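You operate a simulated robot arm through the tools that you are given. There is no shell and no other tool.

You are at the controls of a simulated robot arm. One attempt, no reset.

TASK
Put things in order on the top of the packing bench. At the end: the teal cleaning pad stands where the short blue case (marked "Drenkbaum") stood; the yellow sensor stands where the white cup stood; the short blue case stands on top of the brown book (marked "Hokuzamiro"); the white cup stands where the teal cleaning pad stood; the short red case (marked "Dravmark") stands on top of the green book (marked "Lisquena"); whatever was shut is shut again. Leave all else as you found it, and nothing knocked over.

It is judged by the outcome, as a careful person would: the job done as asked, and still so three seconds after it is handed in. It fails if anything else is knocked over, pushed out of place, dropped, spilled or broken.

THE ROBOT
A 6-joint arm with a two-finger gripper, fixed in place. Base frame: the origin is at the foot of the arm, x ahead of it, y to its left, z up; the work surface is at about z = 0. Units: mm, degrees, N and s.
With the tool pointing down near the work surface it reaches from about 240 to 620 mm from the base axis. Its first joint turns from -66.0 to 66.0 degrees. Payload 1.37 kg.
The tool frame sits at the grasp point between the pads (the TCP): z along the fingers, y along the line on which they close. The tips reach 22 mm beyond it. The gripper opens to 92 mm; its body begins 65 mm behind the TCP.
Orientation is that of the tool frame in the base frame, as a unit quaternion [w, x, y, z]. With the fingers straight down and closing along the base's y, the tool's x points along the base's -x, its y along +y and its z along -z.

THE INTERFACE
- The arm moves only by the tool drive_tool. Its argument "deltas" is a list of rows, each a list of 7 numbers: the shift along the tool's x, y, z in units of 40 mm (1.0 is 40 mm), then the turn, a rotation vector about the tool's x, y, z in units of 5 degrees (1.0 is 5 degrees), then the finger opening in mm, from 0 to 92. In form: [[tx, ty, tz, ax, ay, az, claw], ...]. A call has 1 to 20 rows; each row shifts and turns the commanded pose from where the row before left it, along the tool's axes as they then stand. A call with a number of a shift or a turn outside -1 to 1 is refused whole. Rows are played at 5 a second. More than 50 mm and 8.6 degrees between two rows, or a gripper value outside its range, and nothing of the call is played. A pose out of reach is approached as far as the arm can. The call stops where the force on the tool passes 40 N (or 10 N more than at its start, if that is more) or the arm is blocked; 0.2 s more then pass. Each finger travels about 59.9 mm/s and halts on what it meets, pressing with about 26 N; the grip force reading is that of the motor and also rises with nothing between the fingers. The clock runs only during rows and for 0.2 s after the last one: add rows that do not move to give the fingers time. The reply holds the time, the measured pose of the TCP, the force on the tool along the base axes, the opening and the grip force, in the units named above and with some noise, with the torque about the TCP (base axes, N m) and any sound that the robot's microphone picked up.
- Cameras (640 x 400 px; columns grow to the right, rows downward): "scene" is fixed at [34.2, -433.4, 578.4]; the picture's right is [0.78, -0.63, 0.00], its down [-0.38, -0.46, -0.80] and it looks along [0.51, 0.62, -0.60] (base axes); focal length 300 px, centre (320, 200). "wrist" rides on the gripper at [71, 19, -102] in the tool frame; the picture's right is [-0.26, 0.96, 0.00], its down [-0.75, -0.20, -0.63] and it looks along [-0.60, -0.16, 0.78] (tool axes); focal length 280 px, centre (320, 200). There is no depth. A picture from a camera that has moved, and an enlarged one, comes with that camera's place and axes in the base frame and with its lens.
- get_image(camera): a new picture of that camera. It takes no simulated time.
- inspect(camera, box): a new picture of the part [left, top, right, bottom] of that camera's present view, enlarged. It takes no simulated time.
- hand_in(): hands the job in; it is judged then, once.

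Nothing tells you positions but the pictures and the camera data. Unless the task says otherwise, let go and move clear before handing in.

The tools are called after ">>>" as a command line: name --pt "numbers of a row" for each row, then --argument value for the rest, lists and objects as JSON in quotes. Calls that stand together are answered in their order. drive_tool: Moves the arm, as the interface text tells. Its arguments: {"type":"object","properties":{"deltas":{"type":"array"}},"required":["deltas"]} The other tools are called the same way: get_image (camera) takes a picture; inspect (camera, box) takes an enlarged picture of a part of a camera's view; hand_in () hands the job in.

At the start:

```text
time_s: 0.0
tool_pos: [482.7, -130.8, 364.4]
orientation: [0.0, 0.0, 1.0, -0.001]
ft_force: [0.4, -0.4, 0.1]
torque: [-0.02, 0.02, -0.01]
grip_width: 92.1
gripper_force: 0.0
```

scene: 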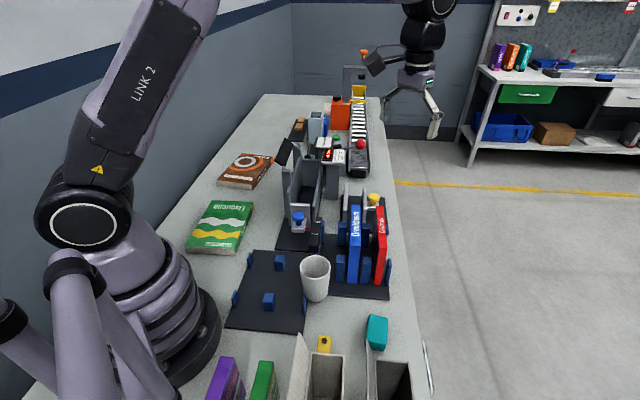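
wrist: 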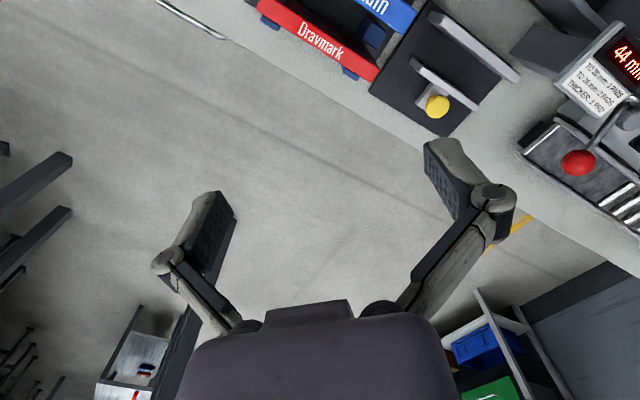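

I see a bench with books (brown, green), blue and red cases in a rack, a white cup, and a teal pad and a yellow sensor that seem to sit in or behind boxes near the camera. I'll enlarge the views before moving.

>>> inspect --camera "scene" --box '[180, 180, 440, 400]'

>>> inspect --camera "scene" --box '[200, 80, 420, 220]'

>>> inspect --camera "scene" --box '[280, 300, 440, 400]'

>>> inspect --camera "scene" --box '[310, 180, 410, 310]'

```text
1.82 times, centred on (310, 290) of scene
camera zoom: at [34.2, -433.4, 578.4], right [0.78, -0.63, 0.0], down [-0.38, -0.46, -0.8], along [0.51, 0.62, -0.6], focal length 546 px, centre (338, 36)
```

zoom: 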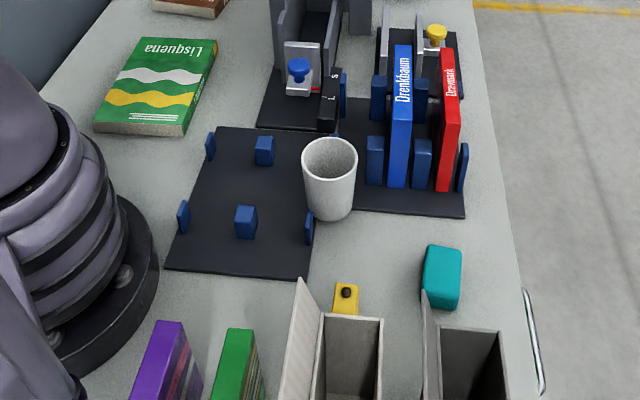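

```text
2.86 times, centred on (310, 150) of scene
camera zoom: at [34.2, -433.4, 578.4], right [0.78, -0.63, 0.0], down [-0.38, -0.46, -0.8], along [0.51, 0.62, -0.6], focal length 859 px, centre (349, 343)
```

zoom: 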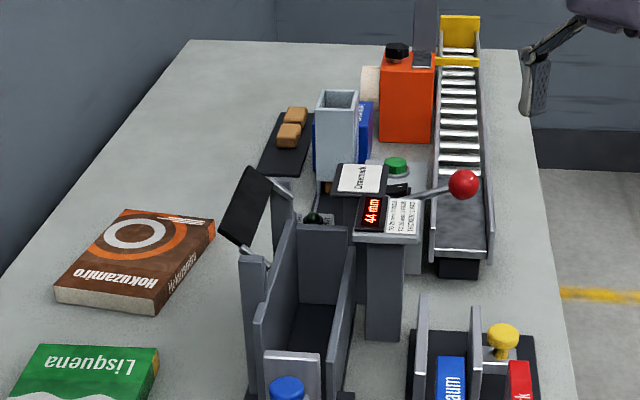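

```text
4.00 times, centred on (360, 350) of scene
camera zoom: at [34.2, -433.4, 578.4], right [0.78, -0.63, 0.0], down [-0.38, -0.46, -0.8], along [0.51, 0.62, -0.6], focal length 1202 px, centre (160, -400)
```

zoom: 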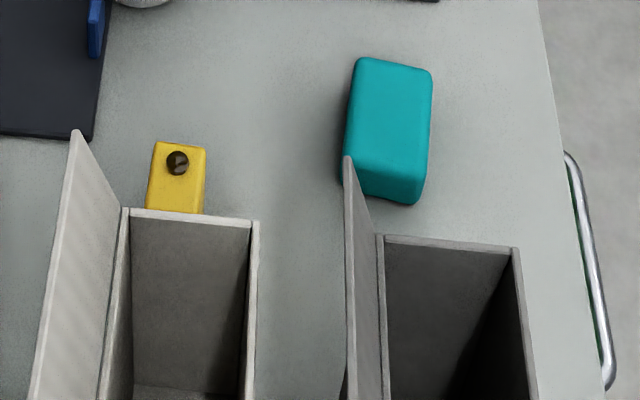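

```text
3.08 times, centred on (360, 245) of scene
camera zoom: at [34.2, -433.4, 578.4], right [0.78, -0.63, 0.0], down [-0.38, -0.46, -0.8], along [0.51, 0.62, -0.6], focal length 925 px, centre (197, 62)
```

zoom: 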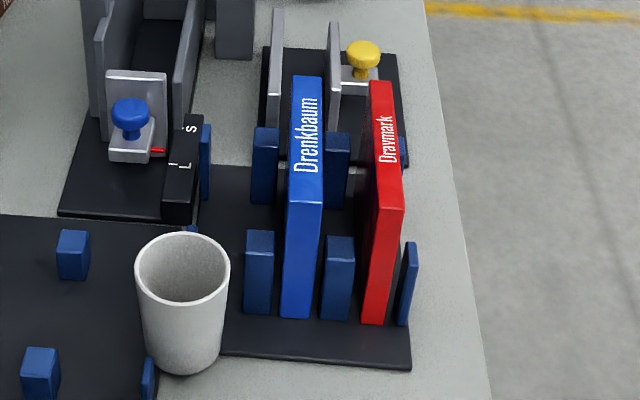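

The cases stand in a rack at roughly (424,-82) and (466,-123). The cup is near (288,-104), the teal pad near (319,-258), the sensor near (225,-213), the green book near (221,227) and the brown book near (413,449). Everything is turned about 45° to the base axes. I'll turn the tool 45° and pull back to look at the rack with the wrist camera.

>>> drive_tool --pt "0.85 0 0 0 0 0 92" --pt "0.85 0 0 0 0 0 92" --pt "0.85 0 0 0 0 0 92" --pt "0 0 0 0 0 -1 92" --pt "0 0 0 0 0 -1 92" --pt "0 0 0 0 0 -1 92" --pt "0 0 0 0 0 -1 92" --pt "0 0 0 0 0 -1 92" --pt "0 0 0 0 0 -1 92" --pt "0 0 0 0 0 -1 92" --pt "0 0 0 0 0 -1 92" --pt "0 0 0 0 0 -1 92"

>>> get_image --camera "wrist"

>>> get_image --camera "scene"

```text
time_s: 2.6
tool_pos: [381.7, -131.5, 363.6]
orientation: [0.0, -0.384, 0.923, -0.001]
ft_force: [0.0, -0.2, -0.9]
torque: [-0.01, -0.01, 0.01]
grip_width: 91.9
gripper_force: 0.1
```

```text
taken
camera wrist: at [316.2, -168.3, 465.2], right [-0.5, 0.87, 0.0], down [0.68, 0.39, 0.62], along [0.54, 0.31, -0.78], focal length 280 px, centre (320, 200)
```

wrist: 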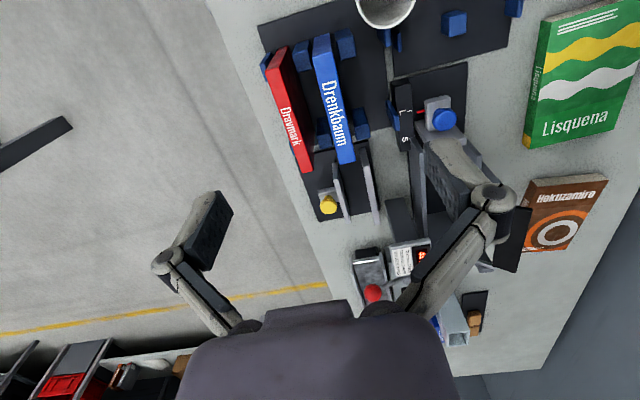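

```text
taken
```

scene: 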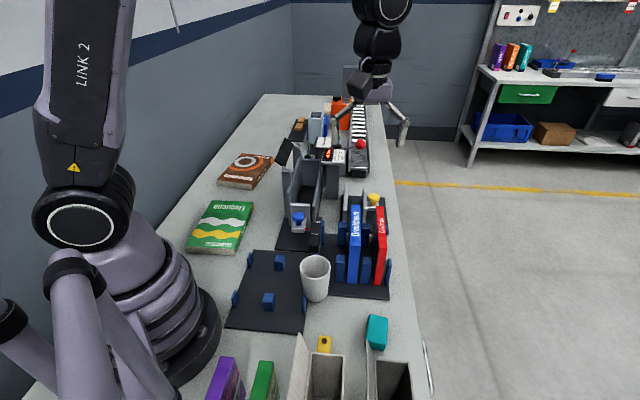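

The wrist camera now shows the rack, the gauge, both books and the cup. I'll enlarge those parts for measurements.

>>> inspect --camera "wrist" --box '[240, 0, 440, 125]'

>>> inspect --camera "wrist" --box '[250, 100, 410, 230]'

>>> inspect --camera "wrist" --box '[480, 0, 640, 270]'

>>> inspect --camera "wrist" --box '[340, 90, 520, 350]'

```text
3.20 times, centred on (340, 62) of wrist
camera zoom: at [316.2, -168.3, 465.2], right [-0.5, 0.87, 0.0], down [0.68, 0.39, 0.62], along [0.54, 0.31, -0.78], focal length 897 px, centre (256, 640)
```

zoom: 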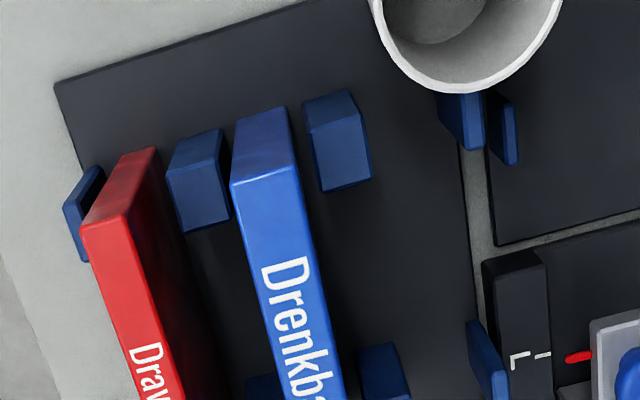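

```text
3.08 times, centred on (330, 165) of wrist
camera zoom: at [316.2, -168.3, 465.2], right [-0.5, 0.87, 0.0], down [0.68, 0.39, 0.62], along [0.54, 0.31, -0.78], focal length 863 px, centre (289, 308)
```

zoom: 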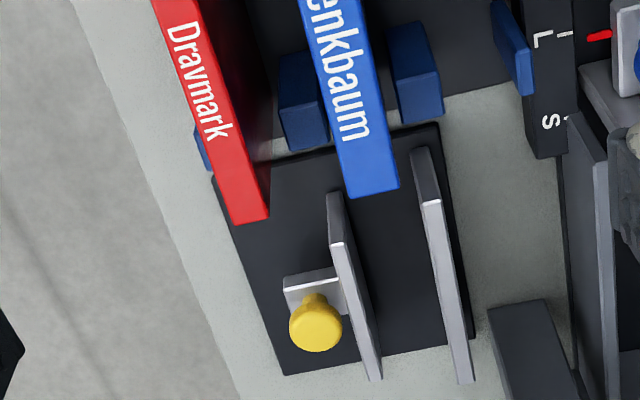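

```text
1.48 times, centred on (560, 135) of wrist
camera zoom: at [316.2, -168.3, 465.2], right [-0.5, 0.87, 0.0], down [0.68, 0.39, 0.62], along [0.54, 0.31, -0.78], focal length 415 px, centre (-36, 296)
```

zoom: 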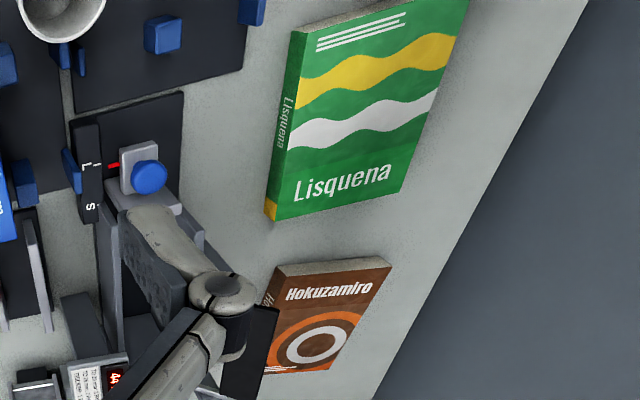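

```text
1.54 times, centred on (430, 220) of wrist
camera zoom: at [316.2, -168.3, 465.2], right [-0.5, 0.87, 0.0], down [0.68, 0.39, 0.62], along [0.54, 0.31, -0.78], focal length 431 px, centre (151, 169)
```

zoom: 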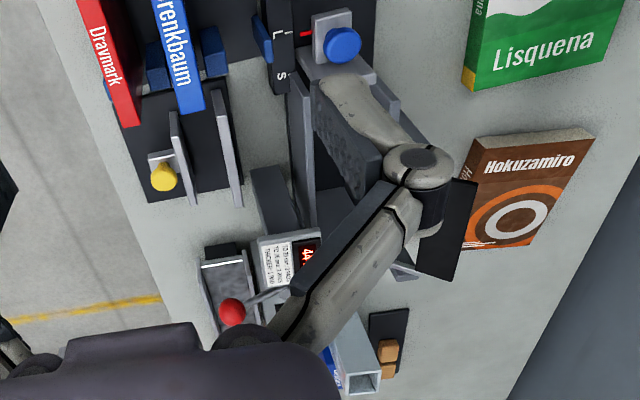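

The red case is centred near (463,-124) with its top at z≈125, and the blue case near (423,-82). There is about 36 mm between them. I'll take red first: move above it at a narrow opening and check alignment before going down.

>>> drive_tool --pt "-0.784 -0.669 0 0 0 0 60" --pt "-0.784 -0.669 0 0 0 0 40" --pt "0 0 0.9 0 0 0 40" --pt "0 0 0.9 0 0 0 40" --pt "0 0 0.9 0 0 0 40" --pt "0 0 0.9 0 0 0 40" --pt "0 0 0 0 0 0 40"

>>> get_image --camera "wrist"

>>> inspect --camera "scene" --box '[310, 130, 430, 310]'

```text
time_s: 4.2
tool_pos: [461.8, -125.7, 218.8]
orientation: [0.0, -0.382, 0.924, -0.002]
ft_force: [0.0, 0.2, 0.3]
torque: [-0.01, -0.02, 0.0]
grip_width: 40.1
gripper_force: 0.1
```

```text
taken
camera wrist: at [398.4, -161.8, 320.4], right [-0.5, 0.87, 0.0], down [0.68, 0.39, 0.62], along [0.54, 0.31, -0.78], focal length 280 px, centre (320, 200)
```

wrist: 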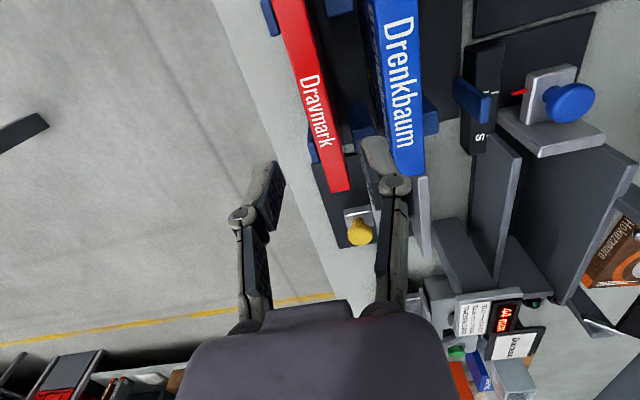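

```text
2.22 times, centred on (370, 220) of scene
camera zoom: at [34.2, -433.4, 578.4], right [0.78, -0.63, 0.0], down [-0.38, -0.46, -0.8], along [0.51, 0.62, -0.6], focal length 668 px, centre (209, 156)
```

zoom: 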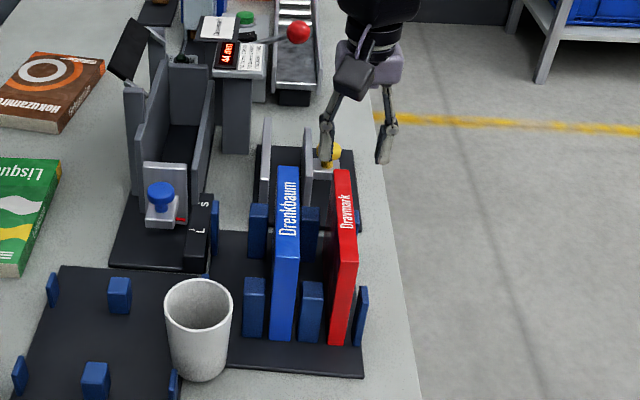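

>>> inspect --camera "wrist" --box '[220, 0, 460, 200]'

```text
2.00 times, centred on (340, 100) of wrist
camera zoom: at [398.4, -161.8, 320.4], right [-0.5, 0.87, 0.0], down [0.68, 0.39, 0.62], along [0.54, 0.31, -0.78], focal length 561 px, centre (280, 400)
```

zoom: 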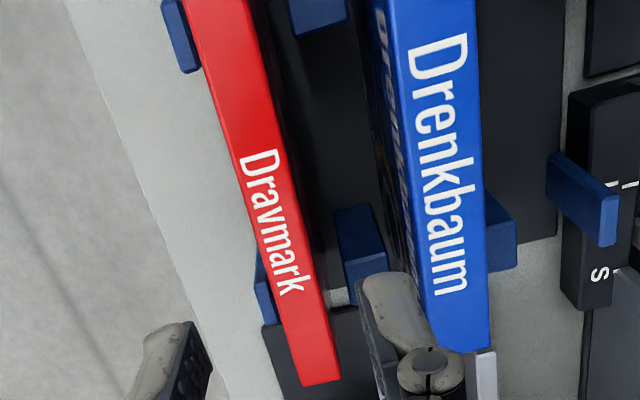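

The close view puts the red case at 17 mm thick, with its axis exactly at 45° and its centre about 1.5 mm off my line. I'll make that small correction and go down until the tips are just above the case tops.

>>> drive_tool --pt "-0.1 -0.04 0.4 0 0 0 36" --pt "0 0 0.6 0 0 0 36" --pt "0 0 0.6 0 0 0 36" --pt "0 0 0 0 0 0 36"

>>> get_image --camera "wrist"

>>> inspect --camera "scene" --box '[310, 150, 430, 310]'

```text
time_s: 5.2
tool_pos: [467.3, -124.4, 154.6]
orientation: [-0.001, -0.383, 0.924, 0.0]
ft_force: [-0.3, -1.2, 0.2]
torque: [0.0, 0.0, 0.0]
grip_width: 36.2
gripper_force: 0.1
```

```text
taken
camera wrist: at [402.7, -160.1, 256.9], right [-0.5, 0.87, 0.0], down [0.68, 0.39, 0.62], along [0.54, 0.31, -0.78], focal length 280 px, centre (320, 200)
```

wrist: 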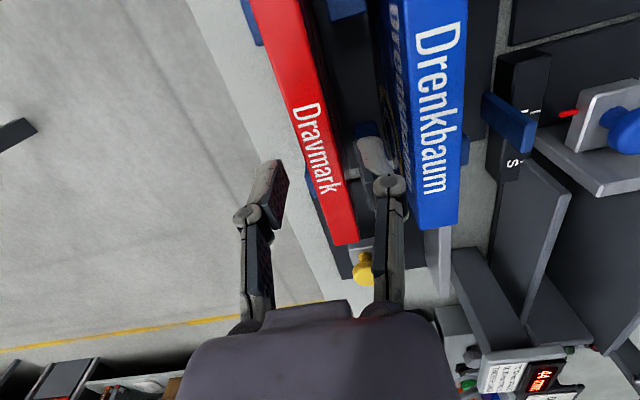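

```text
2.50 times, centred on (370, 230) of scene
camera zoom: at [34.2, -433.4, 578.4], right [0.78, -0.63, 0.0], down [-0.38, -0.46, -0.8], along [0.51, 0.62, -0.6], focal length 751 px, centre (195, 125)
```

zoom: 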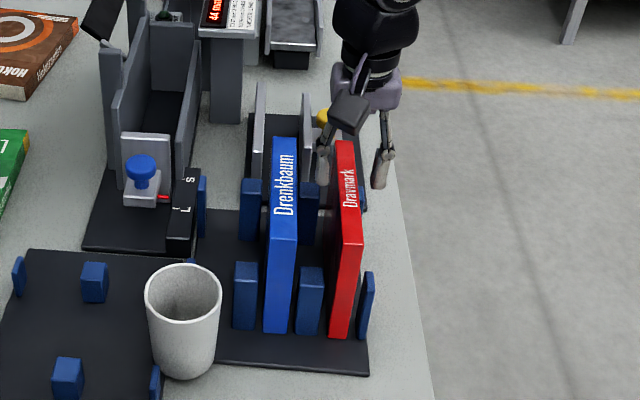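

The fingers straddle the red case with clearance on both sides. I'll go down to about z=107 and close.

>>> drive_tool --pt "0 0 0.4 0 0 0 36" --pt "0 0 0.4 0 0 0 36" --pt "0 0 0.4 0 0 0 36" --pt "0 0 0 0 0 0 36"

>>> get_image --camera "wrist"

>>> inspect --camera "scene" --box '[310, 150, 430, 310]'

```text
time_s: 6.2
tool_pos: [467.3, -123.3, 106.9]
orientation: [-0.001, -0.383, 0.924, -0.001]
ft_force: [0.1, -0.7, 0.5]
torque: [0.01, -0.01, 0.03]
grip_width: 35.9
gripper_force: 0.1
```

```text
taken
camera wrist: at [403.0, -160.0, 209.1], right [-0.5, 0.87, 0.0], down [0.68, 0.39, 0.62], along [0.54, 0.31, -0.78], focal length 280 px, centre (320, 200)
```

wrist: 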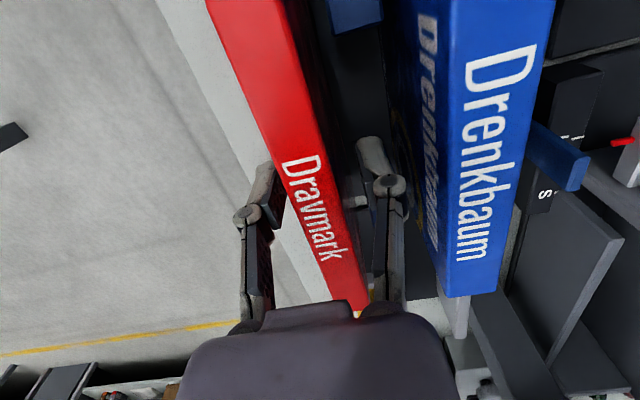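

```text
2.50 times, centred on (370, 230) of scene
camera zoom: at [34.2, -433.4, 578.4], right [0.78, -0.63, 0.0], down [-0.38, -0.46, -0.8], along [0.51, 0.62, -0.6], focal length 751 px, centre (195, 125)
```

zoom: 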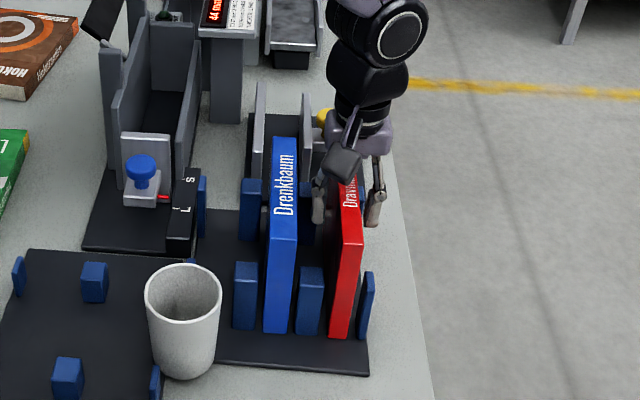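

Both fingers are clear of the blue case, so I'm closing on red.

>>> drive_tool --pt "0 0 0 0 0 0 28" --pt "0 0 0 0 0 0 22" --pt "0 0 0 0 0 0 10" --pt "0 0 0 0 0 0 5" --pt "0 0 0 0 0 0 5"

```text
time_s: 7.4
tool_pos: [467.0, -123.0, 107.7]
orientation: [-0.001, -0.383, 0.924, -0.001]
ft_force: [-0.3, 0.2, -0.1]
torque: [0.0, 0.03, 0.03]
grip_width: 17.4
gripper_force: 26.3
```

Red is gripped at 17.4 mm. I'll lift slowly and check.

>>> drive_tool --pt "0 0 -0.2 0 0 0 5" --pt "0 0 -0.3 0 0 0 5" --pt "0 0 -0.5 0 0 0 5" --pt "0 0 -0.6 0 0 0 5" --pt "0 0 -0.6 0 0 0 5" --pt "0 0 -0.6 0 0 0 5" --pt "0 0 -0.6 0 0 0 5"

>>> get_image --camera "scene"

>>> get_image --camera "wrist"

```text
time_s: 9.0
tool_pos: [467.5, -125.0, 243.1]
orientation: [-0.001, -0.383, 0.924, -0.001]
ft_force: [0.6, 0.7, -1.4]
torque: [-0.02, 0.02, -0.02]
grip_width: 17.4
gripper_force: 25.9
```

```text
taken
```

scene: 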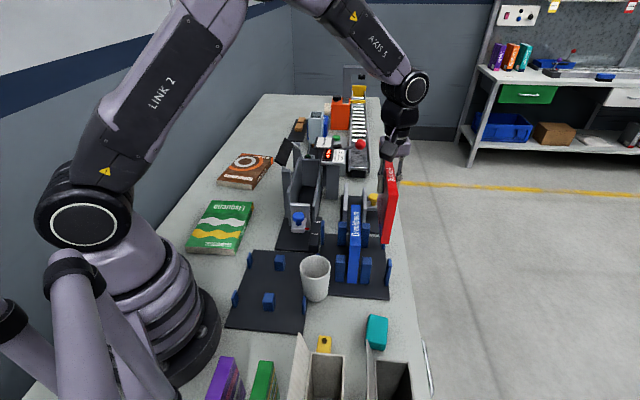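

```text
taken
camera wrist: at [402.6, -160.9, 344.2], right [-0.5, 0.87, 0.0], down [0.68, 0.39, 0.62], along [0.54, 0.31, -0.78], focal length 280 px, centre (320, 200)
```

wrist: 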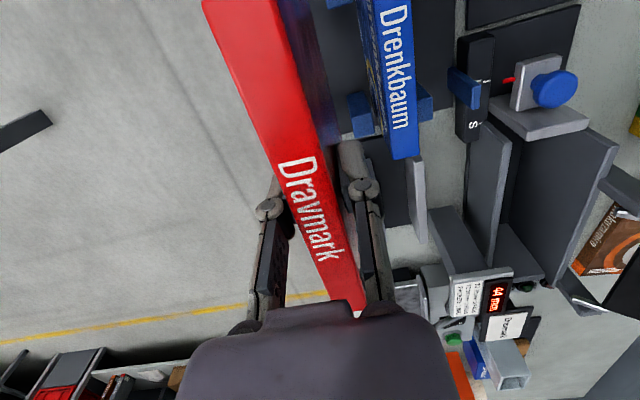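

Red hangs straight in the grip and weighs very little. Next I'll take an enlarged view of both books from the scene camera, to get exact drop points.

>>> inspect --camera "scene" --box '[170, 190, 270, 265]'

>>> inspect --camera "scene" --box '[200, 130, 290, 200]'

>>> inspect --camera "scene" --box '[260, 120, 370, 260]'

```text
5.33 times, centred on (220, 228) of scene
camera zoom: at [34.3, -433.4, 578.4], right [0.78, -0.63, 0.0], down [-0.38, -0.46, -0.8], along [0.51, 0.62, -0.6], focal length 1603 px, centre (853, 53)
```

zoom: 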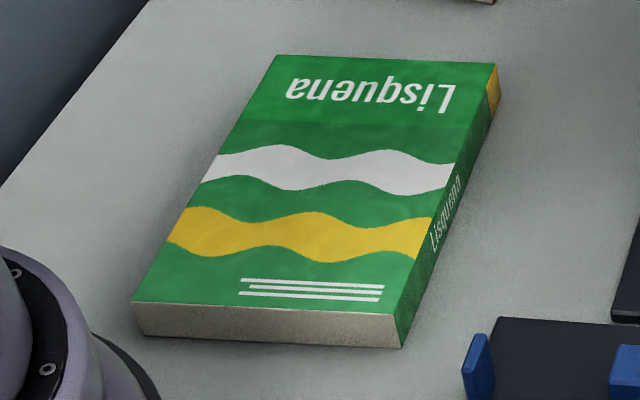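

```text
5.71 times, centred on (245, 165) of scene
camera zoom: at [34.3, -433.4, 578.4], right [0.78, -0.63, 0.0], down [-0.38, -0.46, -0.8], along [0.51, 0.62, -0.6], focal length 1717 px, centre (749, 400)
```

zoom: 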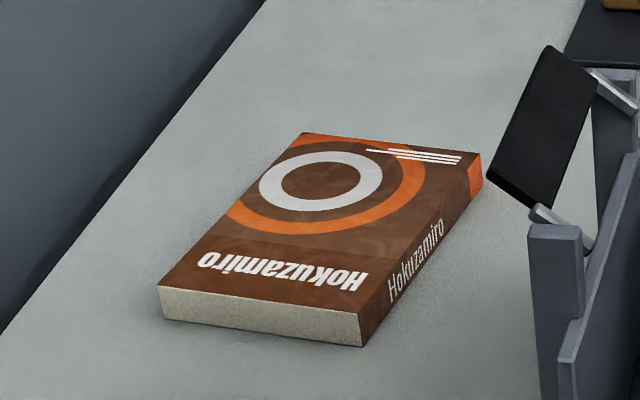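

```text
2.86 times, centred on (315, 190) of scene
camera zoom: at [34.3, -433.4, 578.4], right [0.78, -0.63, 0.0], down [-0.38, -0.46, -0.8], along [0.51, 0.62, -0.6], focal length 859 px, centre (334, 229)
```

zoom: 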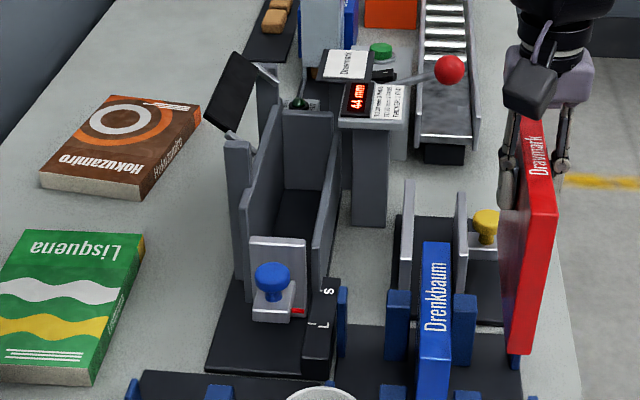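

The green book's top is near z=25, centred at (223,234) with its long axis at about 47.5°. I'll rise and carry the red case over to it at a safe height.

>>> drive_tool --pt "0 0 -0.8 0 0 0 5" --pt "0 0 -0.8 0 0 0 5" --pt "0 0 -0.5 0 0 0 5" --pt "-0.07 0.38 0 0 0 0 5" --pt "-0.1446 0.762 0 0 0 0 5" --pt "-0.1446 0.762 0 0 0 0 5" --pt "-0.1446 0.762 0 0 0 0 5" --pt "-0.1446 0.762 0 0 0 0 5" --pt "-0.1446 0.762 0 0 0 0 5" --pt "-0.1446 0.762 0 0 0 0 5" --pt "-0.1446 0.762 0 0 0 0 5" --pt "-0.1446 0.762 0 0 0 0 5" --pt "-0.1446 0.762 0 0 0 0 5" --pt "-0.1446 0.762 0 0 0 0 5" --pt "-0.1446 0.762 0 0 0 0 5" --pt "-0.1446 0.762 0 0 0 0 5" --pt "-0.1446 0.762 0 0 0 0 5" --pt "-0.07 0.38 0 0 0 0 5" --pt "0 0 0 0 0 -0.4 5"

>>> get_image --camera "scene"

>>> get_image --camera "wrist"

```text
time_s: 13.0
tool_pos: [222.6, 237.0, 326.3]
orientation: [-0.001, -0.399, 0.917, 0.0]
ft_force: [-0.1, 0.5, -2.4]
torque: [-0.02, -0.01, 0.0]
grip_width: 17.4
gripper_force: 25.8
```

```text
taken
```

scene: 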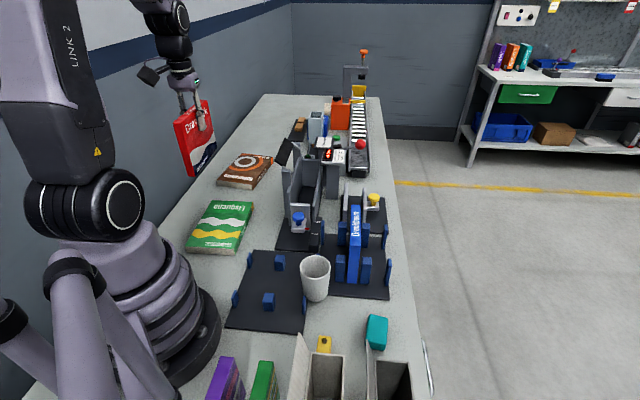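

```text
taken
camera wrist: at [159.1, 197.7, 427.9], right [-0.53, 0.85, 0.0], down [0.66, 0.41, 0.62], along [0.53, 0.33, -0.78], focal length 280 px, centre (320, 200)
```

wrist: 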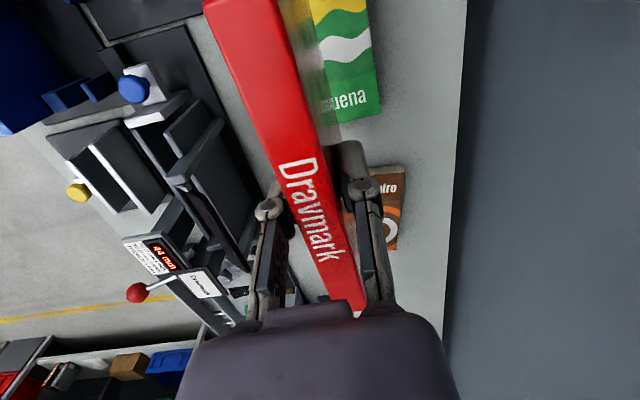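

The red case is over the green book and lined up with its long axis. I'll lower it to just above the cover.

>>> drive_tool --pt "0 -0.03 0.8 0 0 0 5" --pt "0 -0.03 0.8 0 0 0 5" --pt "0 0 0.8 0 0 0 5" --pt "0 0 0.8 0 0 0 5" --pt "0 0 0.6 0 0 0 5" --pt "0 0 0.4 0 0 0 5" --pt "0 0 0.3 0 0 0 5" --pt "0 0 0.2 0 0 0 5" --pt "0 0 0 0 0 0 5"

>>> inspect --camera "scene" --box '[150, 130, 290, 270]'

```text
time_s: 15.0
tool_pos: [224.8, 235.0, 138.2]
orientation: [-0.001, -0.398, 0.917, -0.001]
ft_force: [-0.9, 0.0, -1.8]
torque: [-0.01, -0.02, -0.02]
grip_width: 17.4
gripper_force: 25.8
```

```text
2.86 times, centred on (220, 200) of scene
camera zoom: at [34.2, -433.4, 578.4], right [0.78, -0.63, 0.0], down [-0.38, -0.46, -0.8], along [0.51, 0.62, -0.6], focal length 859 px, centre (606, 200)
```

zoom: 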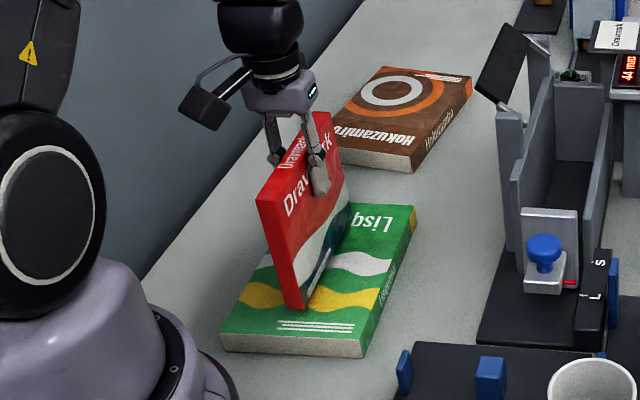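

It's about 10 mm above the cover, so I'll continue in small steps until I feel contact.

>>> drive_tool --pt "0 0 0.1 0 0 0 5" --pt "0 0 0.05 0 0 0 5" --pt "0 0 0.05 0 0 0 5" --pt "0 0 0 0 0 0 5"

>>> inspect --camera "scene" --box '[190, 170, 270, 250]'

```text
time_s: 16.0
tool_pos: [223.9, 234.1, 130.4]
orientation: [0.0, -0.399, 0.917, -0.001]
ft_force: [-0.3, 0.1, -1.1]
torque: [-0.01, -0.01, -0.03]
grip_width: 17.5
gripper_force: 26.7
```

```text
5.00 times, centred on (230, 210) of scene
camera zoom: at [34.2, -433.4, 578.4], right [0.78, -0.63, 0.0], down [-0.38, -0.46, -0.8], along [0.51, 0.62, -0.6], focal length 1502 px, centre (770, 150)
```

zoom: 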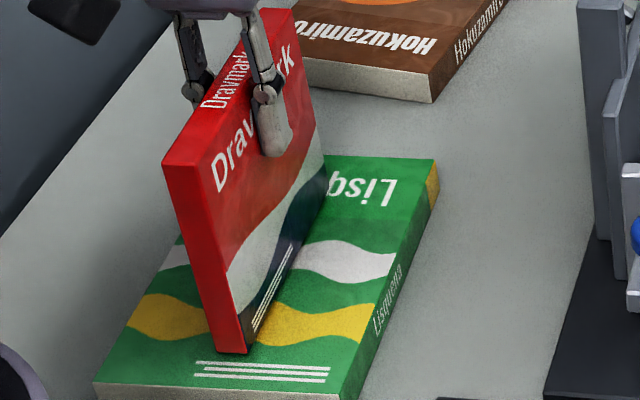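

>>> drive_tool --pt "0 0 0.04 0 0 0 5" --pt "0 0 0.025 0 0 0 5" --pt "0 0 0 0 0 0 5"

```text
time_s: 16.8
tool_pos: [223.7, 234.0, 127.3]
orientation: [0.0, -0.399, 0.917, -0.002]
ft_force: [-0.1, 0.8, -2.0]
torque: [0.03, -0.01, -0.02]
grip_width: 17.7
gripper_force: 26.1
```

I've reached z≈127 with no contact yet, so I'll go on in 1 mm steps.

>>> drive_tool --pt "0 0 0.025 0 0 0 5" --pt "0 0 0 0 0 0 5"

>>> drive_tool --pt "0 0 0.025 0 0 0 5" --pt "0 0 0 0 0 0 5"

>>> inspect --camera "scene" --box '[205, 215, 245, 250]'

```text
time_s: 17.4
tool_pos: [224.1, 232.8, 126.8]
orientation: [0.0, -0.399, 0.917, -0.001]
ft_force: [-0.8, 0.3, -1.3]
torque: [-0.02, 0.02, -0.01]
grip_width: 17.4
gripper_force: 26.3
```

```text
time_s: 18.0
tool_pos: [225.3, 234.4, 125.6]
orientation: [0.0, -0.398, 0.917, -0.001]
ft_force: [-1.6, -0.6, 12.4]
torque: [-0.19, 0.19, 0.02]
grip_width: 17.6
gripper_force: 25.8
```

```text
11.43 times, centred on (225, 232) of scene
camera zoom: at [34.2, -433.4, 578.3], right [0.78, -0.63, 0.0], down [-0.38, -0.46, -0.8], along [0.51, 0.62, -0.6], focal length 3434 px, centre (1406, -171)
```

zoom: 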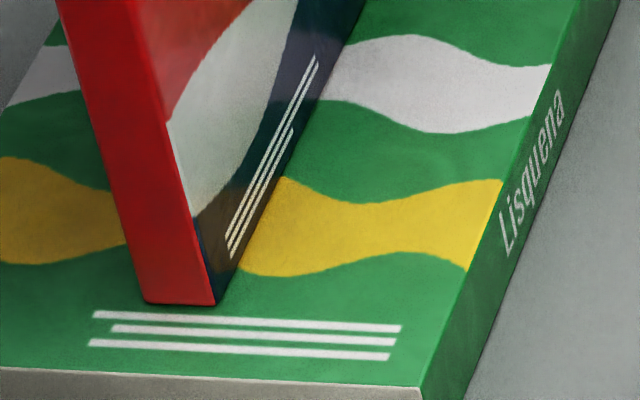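

Contact is felt at about 12 N, with the case on the book. I'll ease off half a millimetre and open gently.

>>> drive_tool --pt "0 0 -0.012 0 0 0 5" --pt "0 0 0 0 0 0 18" --pt "0 0 0 0 0 0 20" --pt "0 0 0 0 0 0 26" --pt "0 0 0 0 0 0 36" --pt "0 0 0 0 0 0 46" --pt "0 0 0 0 0 0 46"

>>> inspect --camera "scene" --box '[150, 130, 290, 270]'

>>> get_image --camera "wrist"

```text
time_s: 19.6
tool_pos: [224.7, 234.5, 125.9]
orientation: [-0.001, -0.399, 0.917, -0.001]
ft_force: [0.5, 0.9, 0.4]
torque: [-0.02, 0.01, 0.02]
grip_width: 46.2
gripper_force: 0.1
```

```text
2.86 times, centred on (220, 200) of scene
camera zoom: at [34.2, -433.4, 578.4], right [0.78, -0.63, 0.0], down [-0.38, -0.46, -0.8], along [0.51, 0.62, -0.6], focal length 859 px, centre (606, 200)
```

zoom: 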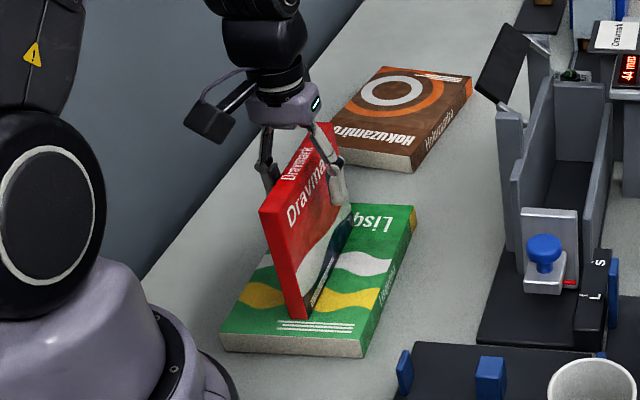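

```text
taken
camera wrist: at [161.4, 195.0, 228.2], right [-0.53, 0.85, 0.0], down [0.66, 0.41, 0.62], along [0.53, 0.33, -0.78], focal length 280 px, centre (320, 200)
```

wrist: 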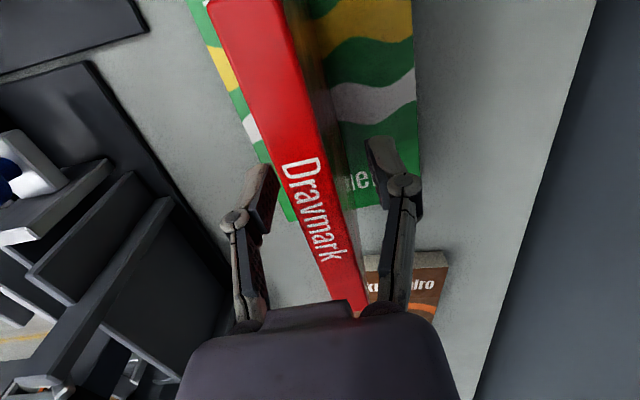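

Red stands upright on the green book. I'll rise clear and fly back to a point above the blue case.

>>> drive_tool --pt "0 0 -0.3 0 0 0 46" --pt "0 0 -0.8 0 0 0 46" --pt "0 0 -0.8 0 0 0 46" --pt "0 0 -0.8 0 0 0 46" --pt "0 0 -0.8 0 0 0 46" --pt "0 0 -0.8 0 0 0 46" --pt "0 0 -0.6 0 0 0.4 46" --pt "0.1729 -0.76 0 0 0 0 46" --pt "0.1729 -0.76 0 0 0 0 46" --pt "0.1729 -0.76 0 0 0 0 46" --pt "0.1729 -0.76 0 0 0 0 46" --pt "0.1729 -0.76 0 0 0 0 46" --pt "0.1729 -0.76 0 0 0 0 46" --pt "0.1729 -0.76 0 0 0 0 46" --pt "0.1729 -0.76 0 0 0 0 46" --pt "0.1729 -0.76 0 0 0 0 46" --pt "0.1729 -0.76 0 0 0 0 46" --pt "0.1729 -0.76 0 0 0 0 46" --pt "0.1729 -0.76 0 0 0 0 46" --pt "0 0 0 0 0 0 46"

>>> get_image --camera "wrist"

>>> get_image --camera "scene"

```text
time_s: 23.8
tool_pos: [425.4, -82.6, 323.2]
orientation: [0.0, -0.383, 0.924, -0.001]
ft_force: [-0.6, 0.0, -0.7]
torque: [-0.02, -0.02, -0.01]
grip_width: 46.1
gripper_force: 0.0
```

```text
taken
camera wrist: at [360.2, -119.9, 424.7], right [-0.5, 0.87, 0.0], down [0.68, 0.39, 0.62], along [0.54, 0.31, -0.78], focal length 280 px, centre (320, 200)
```

wrist: 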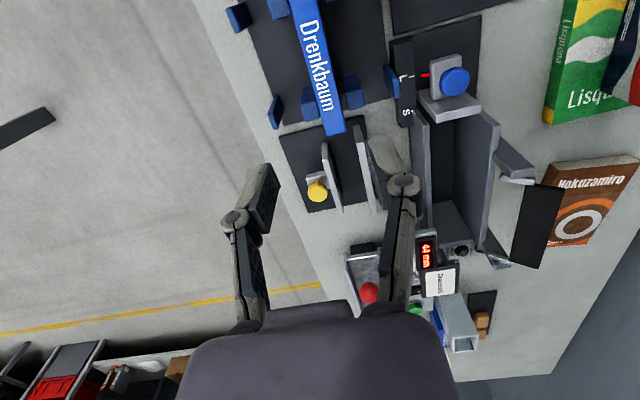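

```text
taken
```

scene: 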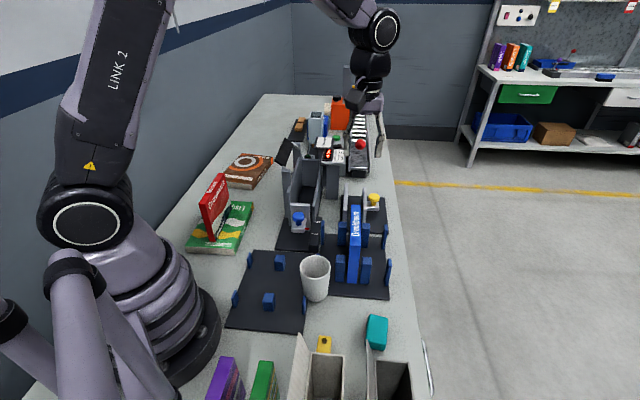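

I'm above the blue case and red is still standing. I'll enlarge the wrist view of the blue case, the brown book and the flap.

>>> inspect --camera "wrist" --box '[220, 0, 420, 150]'

>>> inspect --camera "wrist" --box '[420, 100, 640, 290]'

```text
2.67 times, centred on (320, 75) of wrist
camera zoom: at [360.2, -119.9, 424.7], right [-0.5, 0.87, 0.0], down [0.68, 0.39, 0.62], along [0.54, 0.31, -0.78], focal length 748 px, centre (320, 533)
```

zoom: 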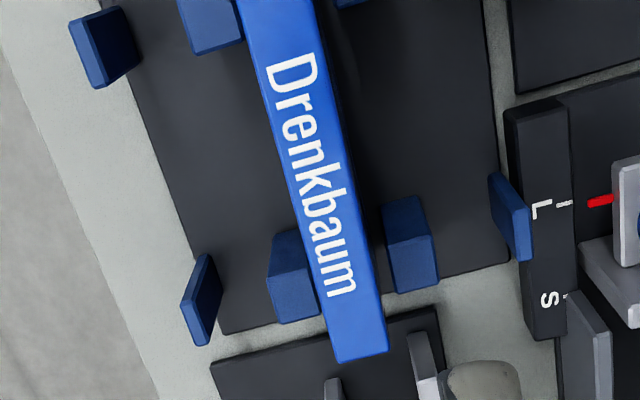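

```text
2.11 times, centred on (530, 195) of wrist
camera zoom: at [360.2, -119.9, 424.7], right [-0.5, 0.87, 0.0], down [0.68, 0.39, 0.62], along [0.54, 0.31, -0.78], focal length 590 px, centre (-122, 210)
```

zoom: 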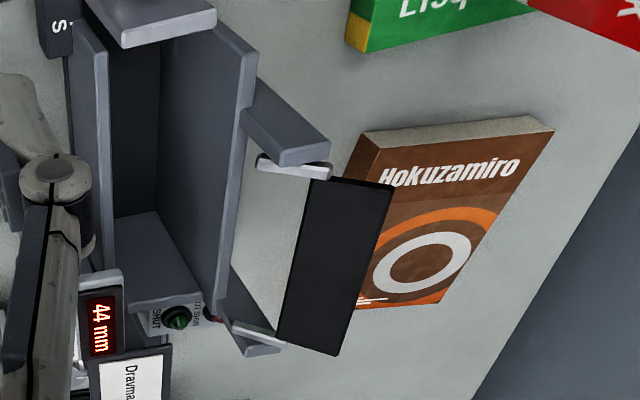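

>>> inspect --camera "wrist" --box '[410, 190, 510, 310]'

>>> inspect --camera "wrist" --box '[340, 240, 500, 360]'

```text
3.33 times, centred on (460, 250) of wrist
camera zoom: at [360.2, -119.9, 424.7], right [-0.5, 0.87, 0.0], down [0.68, 0.39, 0.62], along [0.54, 0.31, -0.78], focal length 935 px, centre (-147, 33)
```

zoom: 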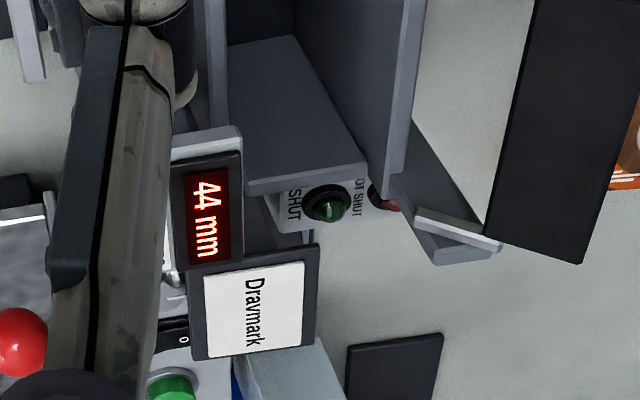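

```text
3.33 times, centred on (420, 300) of wrist
camera zoom: at [360.2, -119.9, 424.7], right [-0.5, 0.87, 0.0], down [0.68, 0.39, 0.62], along [0.54, 0.31, -0.78], focal length 935 px, centre (-13, -133)
```

zoom: 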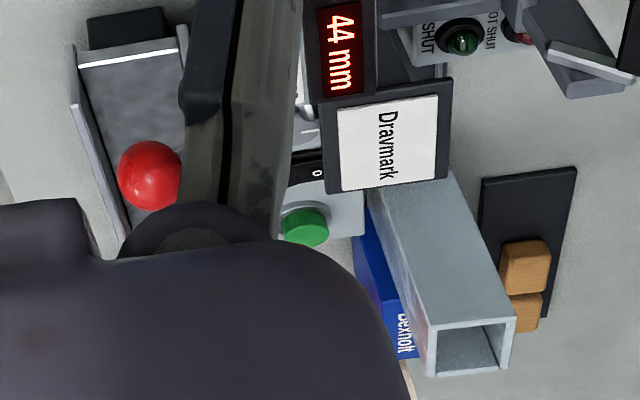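

The indicators and gadgets at the gauge don't concern this job, and nothing I need is shut. The brown book's axis is about 37.5° and its near end is centred near (341,403). To stay in reach there, I'll grip blue about 20 mm toward its near end. Going down to just above it now.

>>> drive_tool --pt "0.5 0 0.8 0 0 0 44" --pt "0 0 0.8 0 0 0 44" --pt "0 0 0.8 0 0 0 44" --pt "0 0 0.8 0 0 0 44" --pt "0 0 0.8 0 0 0 44" --pt "0 0 0.2 0 0 0 44" --pt "0 0 0 0 0 0 44"

>>> get_image --camera "wrist"

>>> inspect --camera "scene" --box '[310, 150, 430, 310]'

```text
time_s: 25.4
tool_pos: [410.4, -97.1, 154.0]
orientation: [-0.001, -0.382, 0.924, 0.0]
ft_force: [-0.2, 0.4, -1.0]
torque: [-0.03, -0.03, 0.01]
grip_width: 44.3
gripper_force: 0.0
```

```text
taken
camera wrist: at [345.1, -133.3, 256.8], right [-0.5, 0.87, 0.0], down [0.68, 0.39, 0.62], along [0.54, 0.31, -0.78], focal length 280 px, centre (320, 200)
```

wrist: 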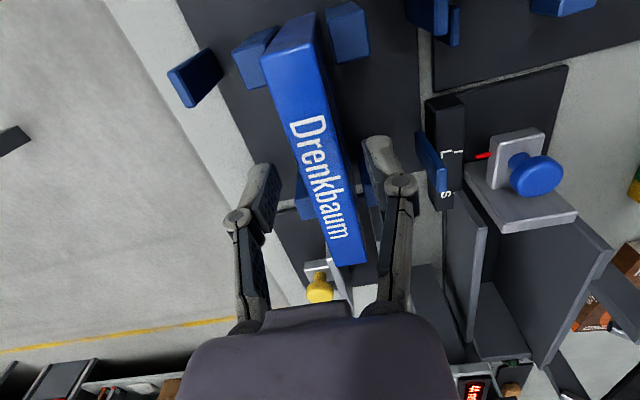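

```text
2.50 times, centred on (370, 230) of scene
camera zoom: at [34.2, -433.4, 578.4], right [0.78, -0.63, 0.0], down [-0.38, -0.46, -0.8], along [0.51, 0.62, -0.6], focal length 751 px, centre (195, 125)
```

zoom: 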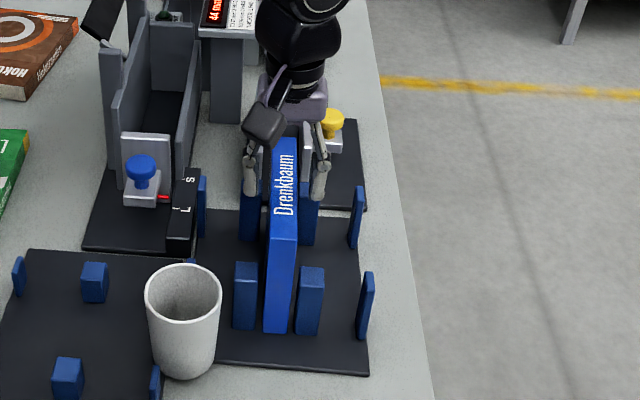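

The fingers straddle blue symmetrically. I'll go down and close.

>>> drive_tool --pt "0 0 0.4 0 0 0 44" --pt "0 0 0.4 0 0 0 44" --pt "0 0 0.37 0 0 0 44" --pt "0 0 0 0 0 0 36" --pt "0 0 0 0 0 0 30" --pt "0 0 0 0 0 0 24" --pt "0 0 0 0 0 0 12" --pt "0 0 0 0 0 0 12"

>>> inspect --camera "scene" --box '[310, 150, 430, 310]'

```text
time_s: 27.2
tool_pos: [410.2, -97.0, 109.7]
orientation: [0.0, -0.382, 0.924, -0.001]
ft_force: [0.2, 0.7, -0.7]
torque: [0.01, -0.04, -0.03]
grip_width: 23.7
gripper_force: 26.2
```

```text
2.50 times, centred on (370, 230) of scene
camera zoom: at [34.2, -433.4, 578.4], right [0.78, -0.63, 0.0], down [-0.38, -0.46, -0.8], along [0.51, 0.62, -0.6], focal length 751 px, centre (195, 125)
```

zoom: 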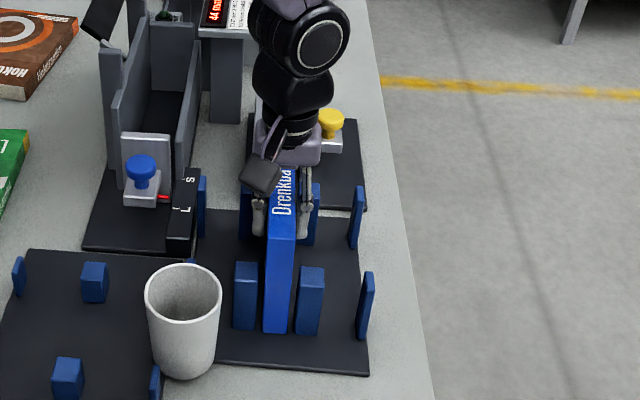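

Gripped at 23.7 mm. I'll lift slowly and check that it stays level.

>>> drive_tool --pt "0 0 -0.2 0 0 0 12" --pt "0 0 -0.3 0 0 0 12" --pt "0 0 -0.5 0 0 0 12" --pt "0 0 -0.6 0 0 0 12" --pt "0 0 -0.6 0 0 0 12" --pt "0 0 -0.6 0 0 0 12" --pt "0 0 -0.7 0 0 0 12" --pt "0 0 0 0 0 0 12"

>>> get_image --camera "scene"

>>> get_image --camera "wrist"

```text
time_s: 29.0
tool_pos: [408.9, -95.9, 249.8]
orientation: [-0.001, -0.383, 0.924, -0.001]
ft_force: [0.0, -0.3, -2.4]
torque: [-0.02, 0.04, 0.01]
grip_width: 23.5
gripper_force: 25.8
```

```text
taken
```

scene: 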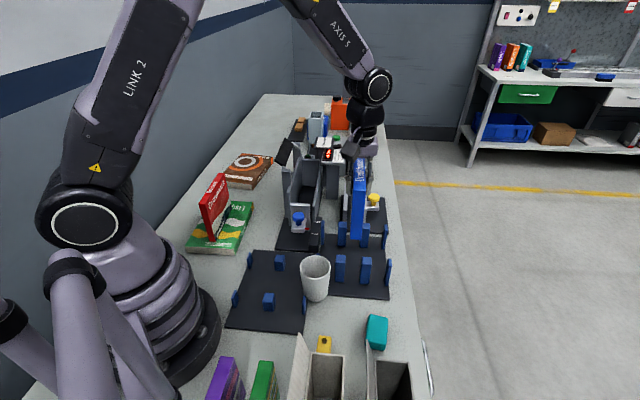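

```text
taken
camera wrist: at [344.5, -132.7, 351.5], right [-0.5, 0.87, 0.0], down [0.68, 0.39, 0.62], along [0.54, 0.31, -0.78], focal length 280 px, centre (320, 200)
```

wrist: 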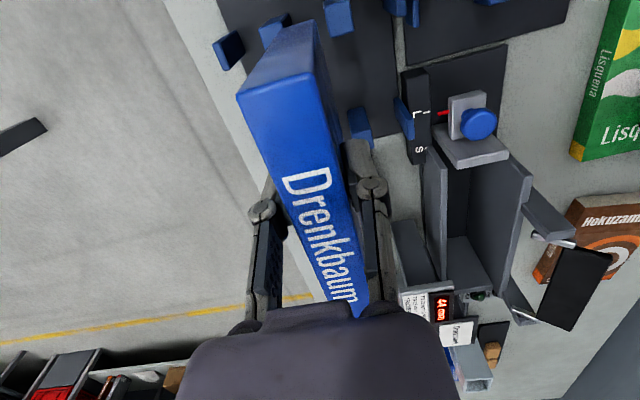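

Blue is level and clear. I'll rise to about z=340, keep left of the gauge's flap, and go toward the brown book by way of a waypoint.

>>> drive_tool --pt "0 0 -0.75 0 0 0 12" --pt "0 0 -0.75 0 0 0 12" --pt "0 0 -0.75 0 0 0 12" --pt "-0.197 0.744 0 0 0 0 12" --pt "-0.197 0.744 0 0 0 0 12" --pt "-0.197 0.744 0 0 0 0 12" --pt "-0.197 0.744 0 0 0 0 12" --pt "-0.197 0.744 0 0 0 0 12" --pt "-0.197 0.744 0 0 0 0 12" --pt "-0.197 0.744 0 0 0 0 12" --pt "-0.197 0.744 0 0 0 0 12" --pt "-0.197 0.744 0 0 0 0 12" --pt "-0.197 0.744 0 0 0 0 12" --pt "-0.4 0.13 0 0 0 0 12" --pt "-0.7 0.23 0 0 0 0 12" --pt "-0.75 0.25 0 0 0 0 12" --pt "-0.75 0.25 0 0 0 0 12" --pt "-0.75 0.25 0 0 0 0 12" --pt "-0.75 0.25 0 0 0 0 12" --pt "-0.4 0.14 0 0 0 0 12"

>>> get_image --camera "scene"

>>> get_image --camera "wrist"

```text
time_s: 33.2
tool_pos: [340.2, 340.3, 337.9]
orientation: [0.0, -0.382, 0.924, -0.001]
ft_force: [0.3, 0.0, -1.3]
torque: [-0.04, 0.03, -0.01]
grip_width: 23.5
gripper_force: 26.1
```

```text
taken
```

scene: 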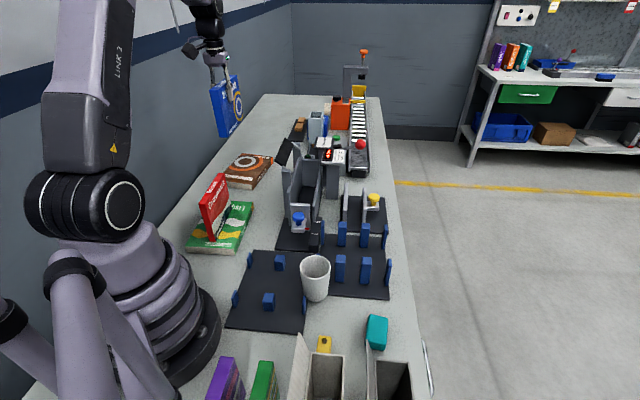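

```text
taken
camera wrist: at [275.8, 303.7, 439.9], right [-0.5, 0.87, 0.0], down [0.68, 0.39, 0.62], along [0.54, 0.31, -0.78], focal length 280 px, centre (320, 200)
```

wrist: 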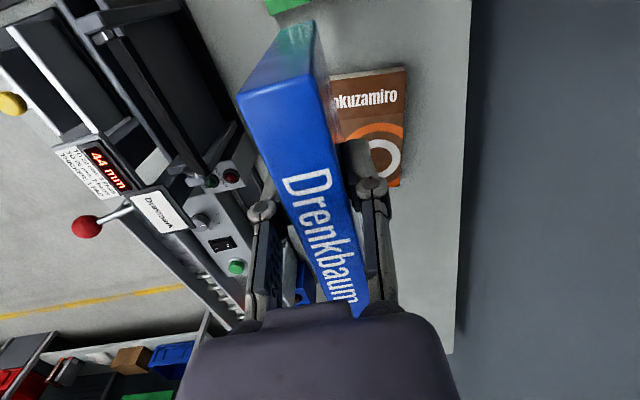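

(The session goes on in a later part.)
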